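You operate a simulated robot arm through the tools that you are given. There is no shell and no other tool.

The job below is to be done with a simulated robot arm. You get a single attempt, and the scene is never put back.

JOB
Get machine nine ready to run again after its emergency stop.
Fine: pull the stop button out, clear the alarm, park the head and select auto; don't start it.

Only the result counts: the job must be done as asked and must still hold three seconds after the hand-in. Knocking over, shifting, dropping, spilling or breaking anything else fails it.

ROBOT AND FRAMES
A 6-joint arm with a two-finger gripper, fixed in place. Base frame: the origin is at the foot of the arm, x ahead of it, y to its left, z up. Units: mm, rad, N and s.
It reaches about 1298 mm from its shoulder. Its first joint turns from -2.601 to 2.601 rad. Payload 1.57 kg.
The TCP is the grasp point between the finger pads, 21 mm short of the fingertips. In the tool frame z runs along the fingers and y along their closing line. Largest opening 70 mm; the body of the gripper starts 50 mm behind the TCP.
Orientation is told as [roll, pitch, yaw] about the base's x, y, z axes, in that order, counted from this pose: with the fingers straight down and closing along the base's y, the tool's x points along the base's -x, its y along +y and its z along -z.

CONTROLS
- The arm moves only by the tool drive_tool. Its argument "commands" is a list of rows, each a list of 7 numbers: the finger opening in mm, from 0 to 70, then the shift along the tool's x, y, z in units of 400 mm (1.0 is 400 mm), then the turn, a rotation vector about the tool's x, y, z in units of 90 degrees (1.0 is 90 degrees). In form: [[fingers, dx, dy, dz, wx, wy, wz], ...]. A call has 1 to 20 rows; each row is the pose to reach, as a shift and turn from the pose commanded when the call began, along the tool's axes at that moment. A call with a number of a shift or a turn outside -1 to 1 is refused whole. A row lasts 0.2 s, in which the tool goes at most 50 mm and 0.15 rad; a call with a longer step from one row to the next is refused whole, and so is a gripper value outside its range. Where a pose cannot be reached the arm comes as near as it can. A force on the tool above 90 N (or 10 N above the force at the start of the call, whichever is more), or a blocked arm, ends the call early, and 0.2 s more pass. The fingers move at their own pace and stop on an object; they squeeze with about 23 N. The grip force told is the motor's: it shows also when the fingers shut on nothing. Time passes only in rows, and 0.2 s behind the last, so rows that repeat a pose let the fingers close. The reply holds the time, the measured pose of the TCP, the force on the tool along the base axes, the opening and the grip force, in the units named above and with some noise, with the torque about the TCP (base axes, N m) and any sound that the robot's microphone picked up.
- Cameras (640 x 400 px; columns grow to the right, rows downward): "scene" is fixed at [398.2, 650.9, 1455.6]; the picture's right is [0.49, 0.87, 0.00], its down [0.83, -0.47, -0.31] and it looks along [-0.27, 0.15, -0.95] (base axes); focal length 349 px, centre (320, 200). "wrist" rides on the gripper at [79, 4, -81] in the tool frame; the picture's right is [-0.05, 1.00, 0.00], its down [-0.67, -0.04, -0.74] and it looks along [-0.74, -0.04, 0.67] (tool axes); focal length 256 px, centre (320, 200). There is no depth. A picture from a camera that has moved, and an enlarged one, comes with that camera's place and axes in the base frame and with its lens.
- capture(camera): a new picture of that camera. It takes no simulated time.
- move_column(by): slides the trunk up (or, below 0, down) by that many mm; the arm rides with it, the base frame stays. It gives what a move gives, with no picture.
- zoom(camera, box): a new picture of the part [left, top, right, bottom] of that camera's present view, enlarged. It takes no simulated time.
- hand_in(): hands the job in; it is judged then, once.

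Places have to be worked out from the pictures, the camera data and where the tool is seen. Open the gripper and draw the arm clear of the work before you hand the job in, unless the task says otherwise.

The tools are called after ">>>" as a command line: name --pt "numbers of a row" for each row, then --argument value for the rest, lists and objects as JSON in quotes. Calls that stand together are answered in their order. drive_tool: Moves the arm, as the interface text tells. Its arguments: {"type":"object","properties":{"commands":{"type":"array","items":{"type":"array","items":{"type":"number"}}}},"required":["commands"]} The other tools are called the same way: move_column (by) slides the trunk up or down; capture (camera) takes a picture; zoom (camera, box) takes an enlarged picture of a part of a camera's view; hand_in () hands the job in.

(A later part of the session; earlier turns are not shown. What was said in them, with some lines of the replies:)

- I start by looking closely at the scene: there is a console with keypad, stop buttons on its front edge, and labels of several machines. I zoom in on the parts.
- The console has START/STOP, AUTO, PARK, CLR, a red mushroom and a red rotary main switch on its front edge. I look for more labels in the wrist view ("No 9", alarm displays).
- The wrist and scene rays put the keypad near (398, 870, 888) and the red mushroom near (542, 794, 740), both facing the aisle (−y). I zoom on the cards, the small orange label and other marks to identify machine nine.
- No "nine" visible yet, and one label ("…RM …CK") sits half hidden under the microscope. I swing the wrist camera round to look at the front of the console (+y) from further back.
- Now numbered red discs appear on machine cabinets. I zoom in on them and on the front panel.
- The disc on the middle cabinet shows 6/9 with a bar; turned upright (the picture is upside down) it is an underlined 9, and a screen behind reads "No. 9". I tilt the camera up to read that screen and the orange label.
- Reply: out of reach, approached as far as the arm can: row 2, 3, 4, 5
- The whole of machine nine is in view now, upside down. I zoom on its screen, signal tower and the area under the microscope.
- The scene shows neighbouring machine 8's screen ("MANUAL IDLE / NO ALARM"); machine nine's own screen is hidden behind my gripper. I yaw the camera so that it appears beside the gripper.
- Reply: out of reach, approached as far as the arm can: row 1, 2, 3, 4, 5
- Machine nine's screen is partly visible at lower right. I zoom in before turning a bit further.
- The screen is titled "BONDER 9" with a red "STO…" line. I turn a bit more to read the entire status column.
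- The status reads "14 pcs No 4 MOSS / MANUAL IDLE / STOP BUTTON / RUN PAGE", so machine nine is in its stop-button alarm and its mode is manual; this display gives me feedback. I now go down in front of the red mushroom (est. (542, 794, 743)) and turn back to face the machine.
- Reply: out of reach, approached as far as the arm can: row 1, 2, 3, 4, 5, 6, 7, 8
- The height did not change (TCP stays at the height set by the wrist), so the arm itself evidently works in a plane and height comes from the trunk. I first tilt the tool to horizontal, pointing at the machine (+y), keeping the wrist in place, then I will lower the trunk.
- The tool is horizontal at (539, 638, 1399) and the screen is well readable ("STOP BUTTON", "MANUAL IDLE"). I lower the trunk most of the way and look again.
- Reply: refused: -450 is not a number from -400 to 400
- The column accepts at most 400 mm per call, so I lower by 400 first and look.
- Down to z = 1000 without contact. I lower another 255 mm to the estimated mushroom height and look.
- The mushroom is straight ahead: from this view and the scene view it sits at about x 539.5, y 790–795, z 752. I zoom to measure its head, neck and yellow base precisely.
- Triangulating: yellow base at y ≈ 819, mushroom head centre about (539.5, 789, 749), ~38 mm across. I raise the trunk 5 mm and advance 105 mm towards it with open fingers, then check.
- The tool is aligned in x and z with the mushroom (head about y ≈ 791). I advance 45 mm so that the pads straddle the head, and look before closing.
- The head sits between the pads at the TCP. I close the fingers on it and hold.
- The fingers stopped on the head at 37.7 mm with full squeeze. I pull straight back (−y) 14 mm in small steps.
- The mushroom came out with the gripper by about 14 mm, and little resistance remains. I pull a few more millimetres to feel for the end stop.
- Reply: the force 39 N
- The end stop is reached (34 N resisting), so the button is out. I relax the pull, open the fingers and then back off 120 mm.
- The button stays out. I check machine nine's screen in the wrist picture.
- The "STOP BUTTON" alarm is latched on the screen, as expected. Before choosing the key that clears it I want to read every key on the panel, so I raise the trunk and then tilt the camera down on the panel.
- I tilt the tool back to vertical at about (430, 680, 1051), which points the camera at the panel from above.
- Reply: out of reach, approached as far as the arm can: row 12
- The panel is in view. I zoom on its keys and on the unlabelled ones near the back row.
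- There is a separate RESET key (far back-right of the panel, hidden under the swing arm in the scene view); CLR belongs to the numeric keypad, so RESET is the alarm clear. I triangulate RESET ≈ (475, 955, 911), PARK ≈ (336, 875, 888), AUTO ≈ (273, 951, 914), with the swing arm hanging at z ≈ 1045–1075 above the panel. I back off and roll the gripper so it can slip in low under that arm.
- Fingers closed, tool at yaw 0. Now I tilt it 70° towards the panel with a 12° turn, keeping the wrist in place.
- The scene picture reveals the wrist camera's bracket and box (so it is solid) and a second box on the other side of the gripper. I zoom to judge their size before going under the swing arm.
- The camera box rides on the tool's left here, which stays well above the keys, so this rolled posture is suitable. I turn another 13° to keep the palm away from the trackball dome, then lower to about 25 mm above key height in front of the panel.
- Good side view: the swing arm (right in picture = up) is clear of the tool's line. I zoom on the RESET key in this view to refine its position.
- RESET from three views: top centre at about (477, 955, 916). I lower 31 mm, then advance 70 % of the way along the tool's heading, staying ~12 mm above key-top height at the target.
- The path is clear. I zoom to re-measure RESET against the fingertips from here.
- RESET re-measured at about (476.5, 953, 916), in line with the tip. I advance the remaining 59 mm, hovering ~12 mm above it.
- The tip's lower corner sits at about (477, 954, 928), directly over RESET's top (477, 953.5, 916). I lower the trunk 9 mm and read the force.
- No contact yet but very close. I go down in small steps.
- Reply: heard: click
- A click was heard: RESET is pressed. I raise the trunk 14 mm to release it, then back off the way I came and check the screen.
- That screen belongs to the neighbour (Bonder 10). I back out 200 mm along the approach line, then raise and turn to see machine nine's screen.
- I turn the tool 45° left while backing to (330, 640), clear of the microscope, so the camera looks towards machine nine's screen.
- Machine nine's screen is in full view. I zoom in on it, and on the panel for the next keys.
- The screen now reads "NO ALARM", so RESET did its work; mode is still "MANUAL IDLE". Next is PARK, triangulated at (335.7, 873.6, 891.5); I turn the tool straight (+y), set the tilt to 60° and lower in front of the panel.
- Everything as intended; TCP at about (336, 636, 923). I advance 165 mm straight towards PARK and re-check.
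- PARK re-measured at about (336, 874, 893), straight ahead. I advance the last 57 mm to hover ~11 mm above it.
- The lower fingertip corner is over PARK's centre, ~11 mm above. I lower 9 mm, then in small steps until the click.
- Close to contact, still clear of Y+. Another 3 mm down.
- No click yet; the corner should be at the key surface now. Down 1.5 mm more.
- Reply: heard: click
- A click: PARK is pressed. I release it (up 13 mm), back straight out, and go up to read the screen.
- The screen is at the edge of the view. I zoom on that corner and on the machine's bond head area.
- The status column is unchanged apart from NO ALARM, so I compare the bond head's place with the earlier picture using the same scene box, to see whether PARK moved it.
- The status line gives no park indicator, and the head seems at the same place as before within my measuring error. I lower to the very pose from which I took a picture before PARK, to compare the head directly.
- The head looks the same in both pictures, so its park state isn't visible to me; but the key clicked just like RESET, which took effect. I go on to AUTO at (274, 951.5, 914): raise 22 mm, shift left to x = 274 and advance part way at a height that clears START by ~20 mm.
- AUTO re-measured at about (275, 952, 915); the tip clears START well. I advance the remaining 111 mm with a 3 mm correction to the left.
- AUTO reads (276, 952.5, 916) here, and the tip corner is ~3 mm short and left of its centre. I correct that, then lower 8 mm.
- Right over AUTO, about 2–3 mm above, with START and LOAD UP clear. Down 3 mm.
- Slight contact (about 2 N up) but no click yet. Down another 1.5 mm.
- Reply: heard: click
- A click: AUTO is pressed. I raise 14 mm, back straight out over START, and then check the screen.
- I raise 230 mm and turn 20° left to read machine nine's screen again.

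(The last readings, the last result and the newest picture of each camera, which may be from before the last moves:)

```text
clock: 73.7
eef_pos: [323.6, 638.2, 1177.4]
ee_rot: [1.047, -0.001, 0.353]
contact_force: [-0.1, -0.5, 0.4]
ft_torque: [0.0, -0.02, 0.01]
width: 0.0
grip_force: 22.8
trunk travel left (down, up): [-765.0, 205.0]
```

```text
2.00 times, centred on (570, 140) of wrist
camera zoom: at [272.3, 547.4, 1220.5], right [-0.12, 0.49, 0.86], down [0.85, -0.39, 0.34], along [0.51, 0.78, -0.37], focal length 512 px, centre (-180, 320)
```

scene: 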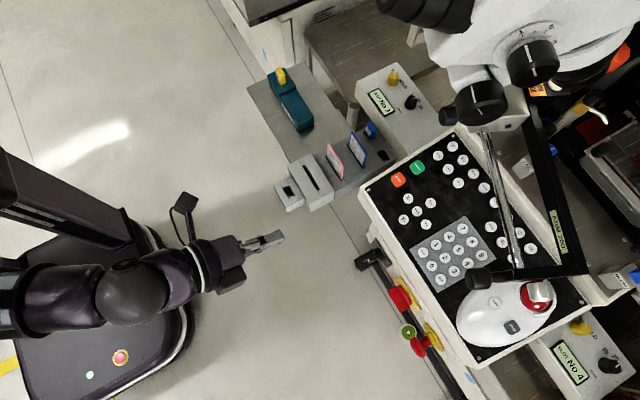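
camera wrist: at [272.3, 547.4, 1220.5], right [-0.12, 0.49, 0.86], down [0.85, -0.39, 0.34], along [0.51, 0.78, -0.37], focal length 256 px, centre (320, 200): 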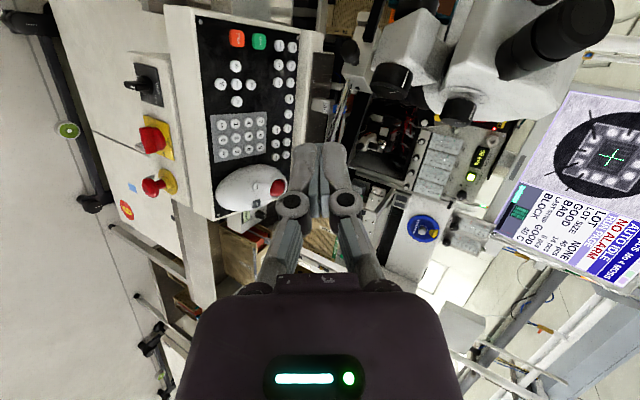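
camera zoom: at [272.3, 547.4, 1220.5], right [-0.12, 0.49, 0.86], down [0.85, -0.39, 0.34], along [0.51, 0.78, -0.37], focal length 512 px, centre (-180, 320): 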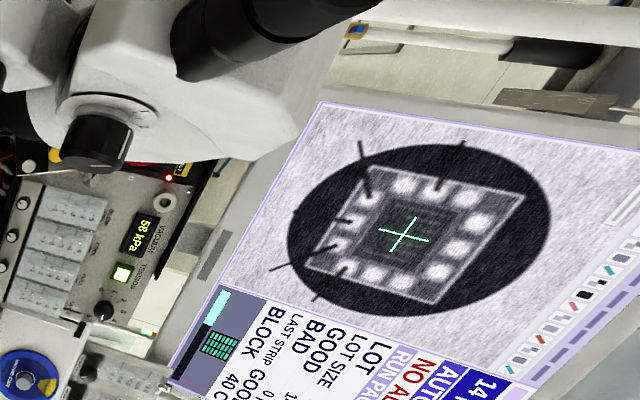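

The screen now reads "AUTO IDLE / NO ALARM". I take one more close look at the bond head and at the stop button and panel before withdrawing.

>>> zoom --camera "wrist" --box '[560, 160, 640, 290]'

>>> zoom --camera "wrist" --box '[320, 70, 480, 200]'

>>> zoom --camera "scene" --box '[560, 60, 640, 200]'

>>> zoom --camera "wrist" --box '[100, 50, 320, 240]'

```text
3.08 times, centred on (600, 225) of wrist
camera zoom: at [272.3, 547.4, 1220.5], right [-0.12, 0.49, 0.86], down [0.85, -0.39, 0.34], along [0.51, 0.78, -0.37], focal length 788 px, centre (-542, 123)
```

zoom: 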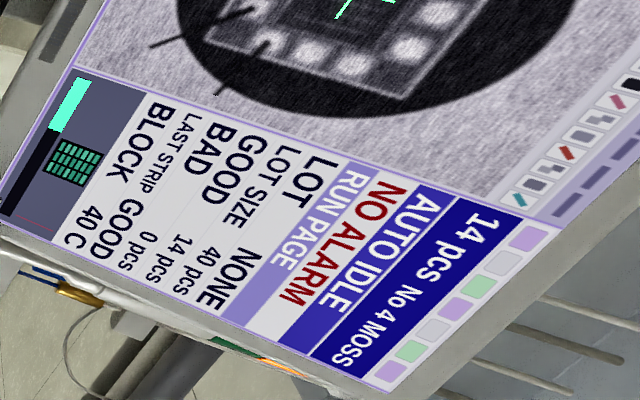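

```text
3.08 times, centred on (400, 135) of wrist
camera zoom: at [272.3, 547.4, 1220.5], right [-0.12, 0.49, 0.86], down [0.85, -0.39, 0.34], along [0.51, 0.78, -0.37], focal length 788 px, centre (74, 400)
```

zoom: 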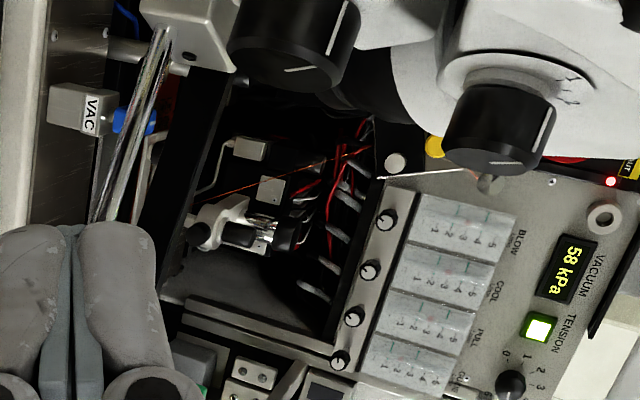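

```text
2.86 times, centred on (600, 130) of scene
camera zoom: at [398.2, 650.9, 1455.6], right [0.49, 0.87, 0.0], down [0.83, -0.47, -0.31], along [-0.27, 0.15, -0.95], focal length 996 px, centre (-480, 400)
```

zoom: 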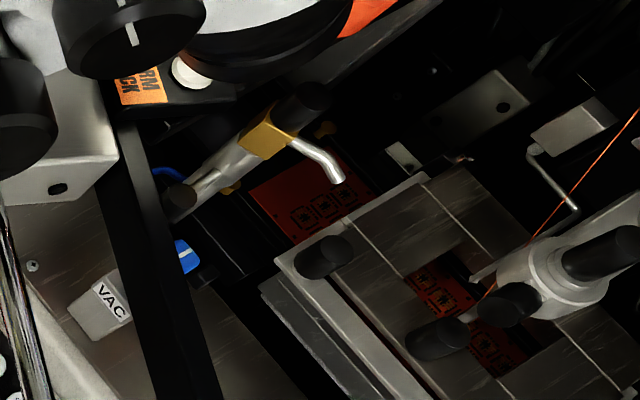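

```text
2.11 times, centred on (210, 145) of wrist
camera zoom: at [272.3, 547.4, 1220.5], right [-0.12, 0.49, 0.86], down [0.85, -0.39, 0.34], along [0.51, 0.78, -0.37], focal length 539 px, centre (552, 316)
```

zoom: 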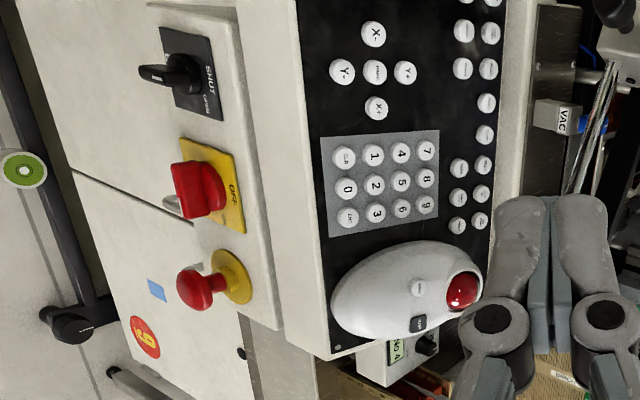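

The screen confirms "AUTO IDLE / NO ALARM", the red stop button is out, and nothing else on the panel has changed. I open the gripper and draw the arm back 150 mm clear of the machine.

>>> drive_tool --pt "20 0.0324 -0.0441 -0.0761 0 0 0" --pt "40 0.0649 -0.0881 -0.1523 0 0 0" --pt "70 0.0973 -0.1322 -0.2284 0 0 0" --pt "70 0.1297 -0.1763 -0.3045 0 0 0" --pt "70 0.1297 -0.1763 -0.3045 0 0 0"

>>> capture --camera "wrist"

>>> capture --camera "scene"

>>> zoom --camera "scene" --box '[520, 40, 640, 200]'

```text
clock: 74.9
eef_pos: [334.5, 500.0, 1176.1]
ee_rot: [1.047, -0.003, 0.354]
contact_force: [0.5, -0.4, 0.7]
ft_torque: [0.0, 0.02, -0.03]
width: 69.8
grip_force: 0.0
out of reach, approached as far as the arm can: row 4, 5
trunk travel left (down, up): [-765.0, 205.0]
```

```text
taken
camera wrist: at [283.9, 409.8, 1220.9], right [-0.12, 0.49, 0.86], down [0.85, -0.39, 0.34], along [0.51, 0.78, -0.37], focal length 256 px, centre (320, 200)
```

wrist: 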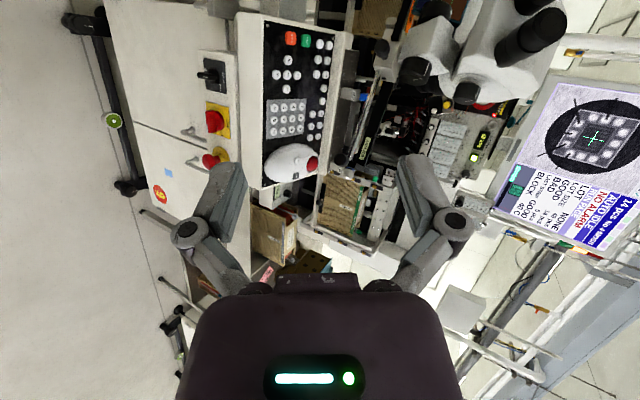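

```text
taken
```

scene: 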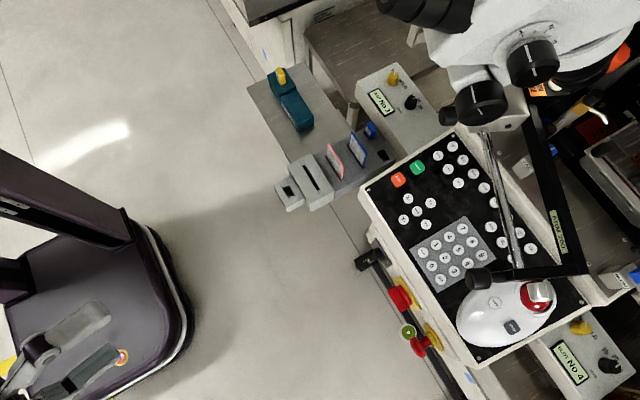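

```text
2.50 times, centred on (580, 120) of scene
camera zoom: at [398.2, 650.9, 1455.6], right [0.49, 0.87, 0.0], down [0.83, -0.47, -0.31], along [-0.27, 0.15, -0.95], focal length 872 px, centre (-330, 400)
```

zoom: 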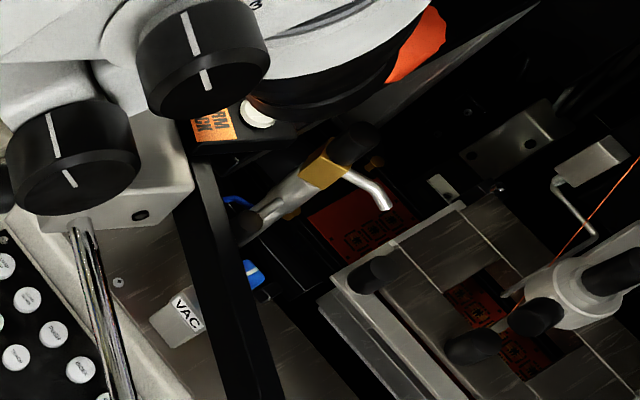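

The stop button is out, and the screen shows "NO ALARM" and "AUTO IDLE". PARK was pressed with a click, START was never touched, and the gripper is open and the arm clear. I hand the job in.

>>> hand_in

```text
The job is handed in.
```

Machine nine is out of its emergency stop and in auto, and I did not start it. I could not confirm that the head actually parked.

- **Stop button:** pulled fully out, and it stayed out after I let go.
- **Alarm:** cleared with the RESET key. The screen went from "STOP BUTTON" to "NO ALARM".
- **Head:** I pressed PARK once and heard it click, as with RESET and AUTO. The screen shows no park status, and the head looked to be in the same place before and after. Check it before you start the machine.
- **Mode:** AUTO pressed; the screen reads "AUTO IDLE".

I never touched START. I found nothing else moved or changed in the last pictures. The gripper is open and the arm is drawn back clear of the machine.
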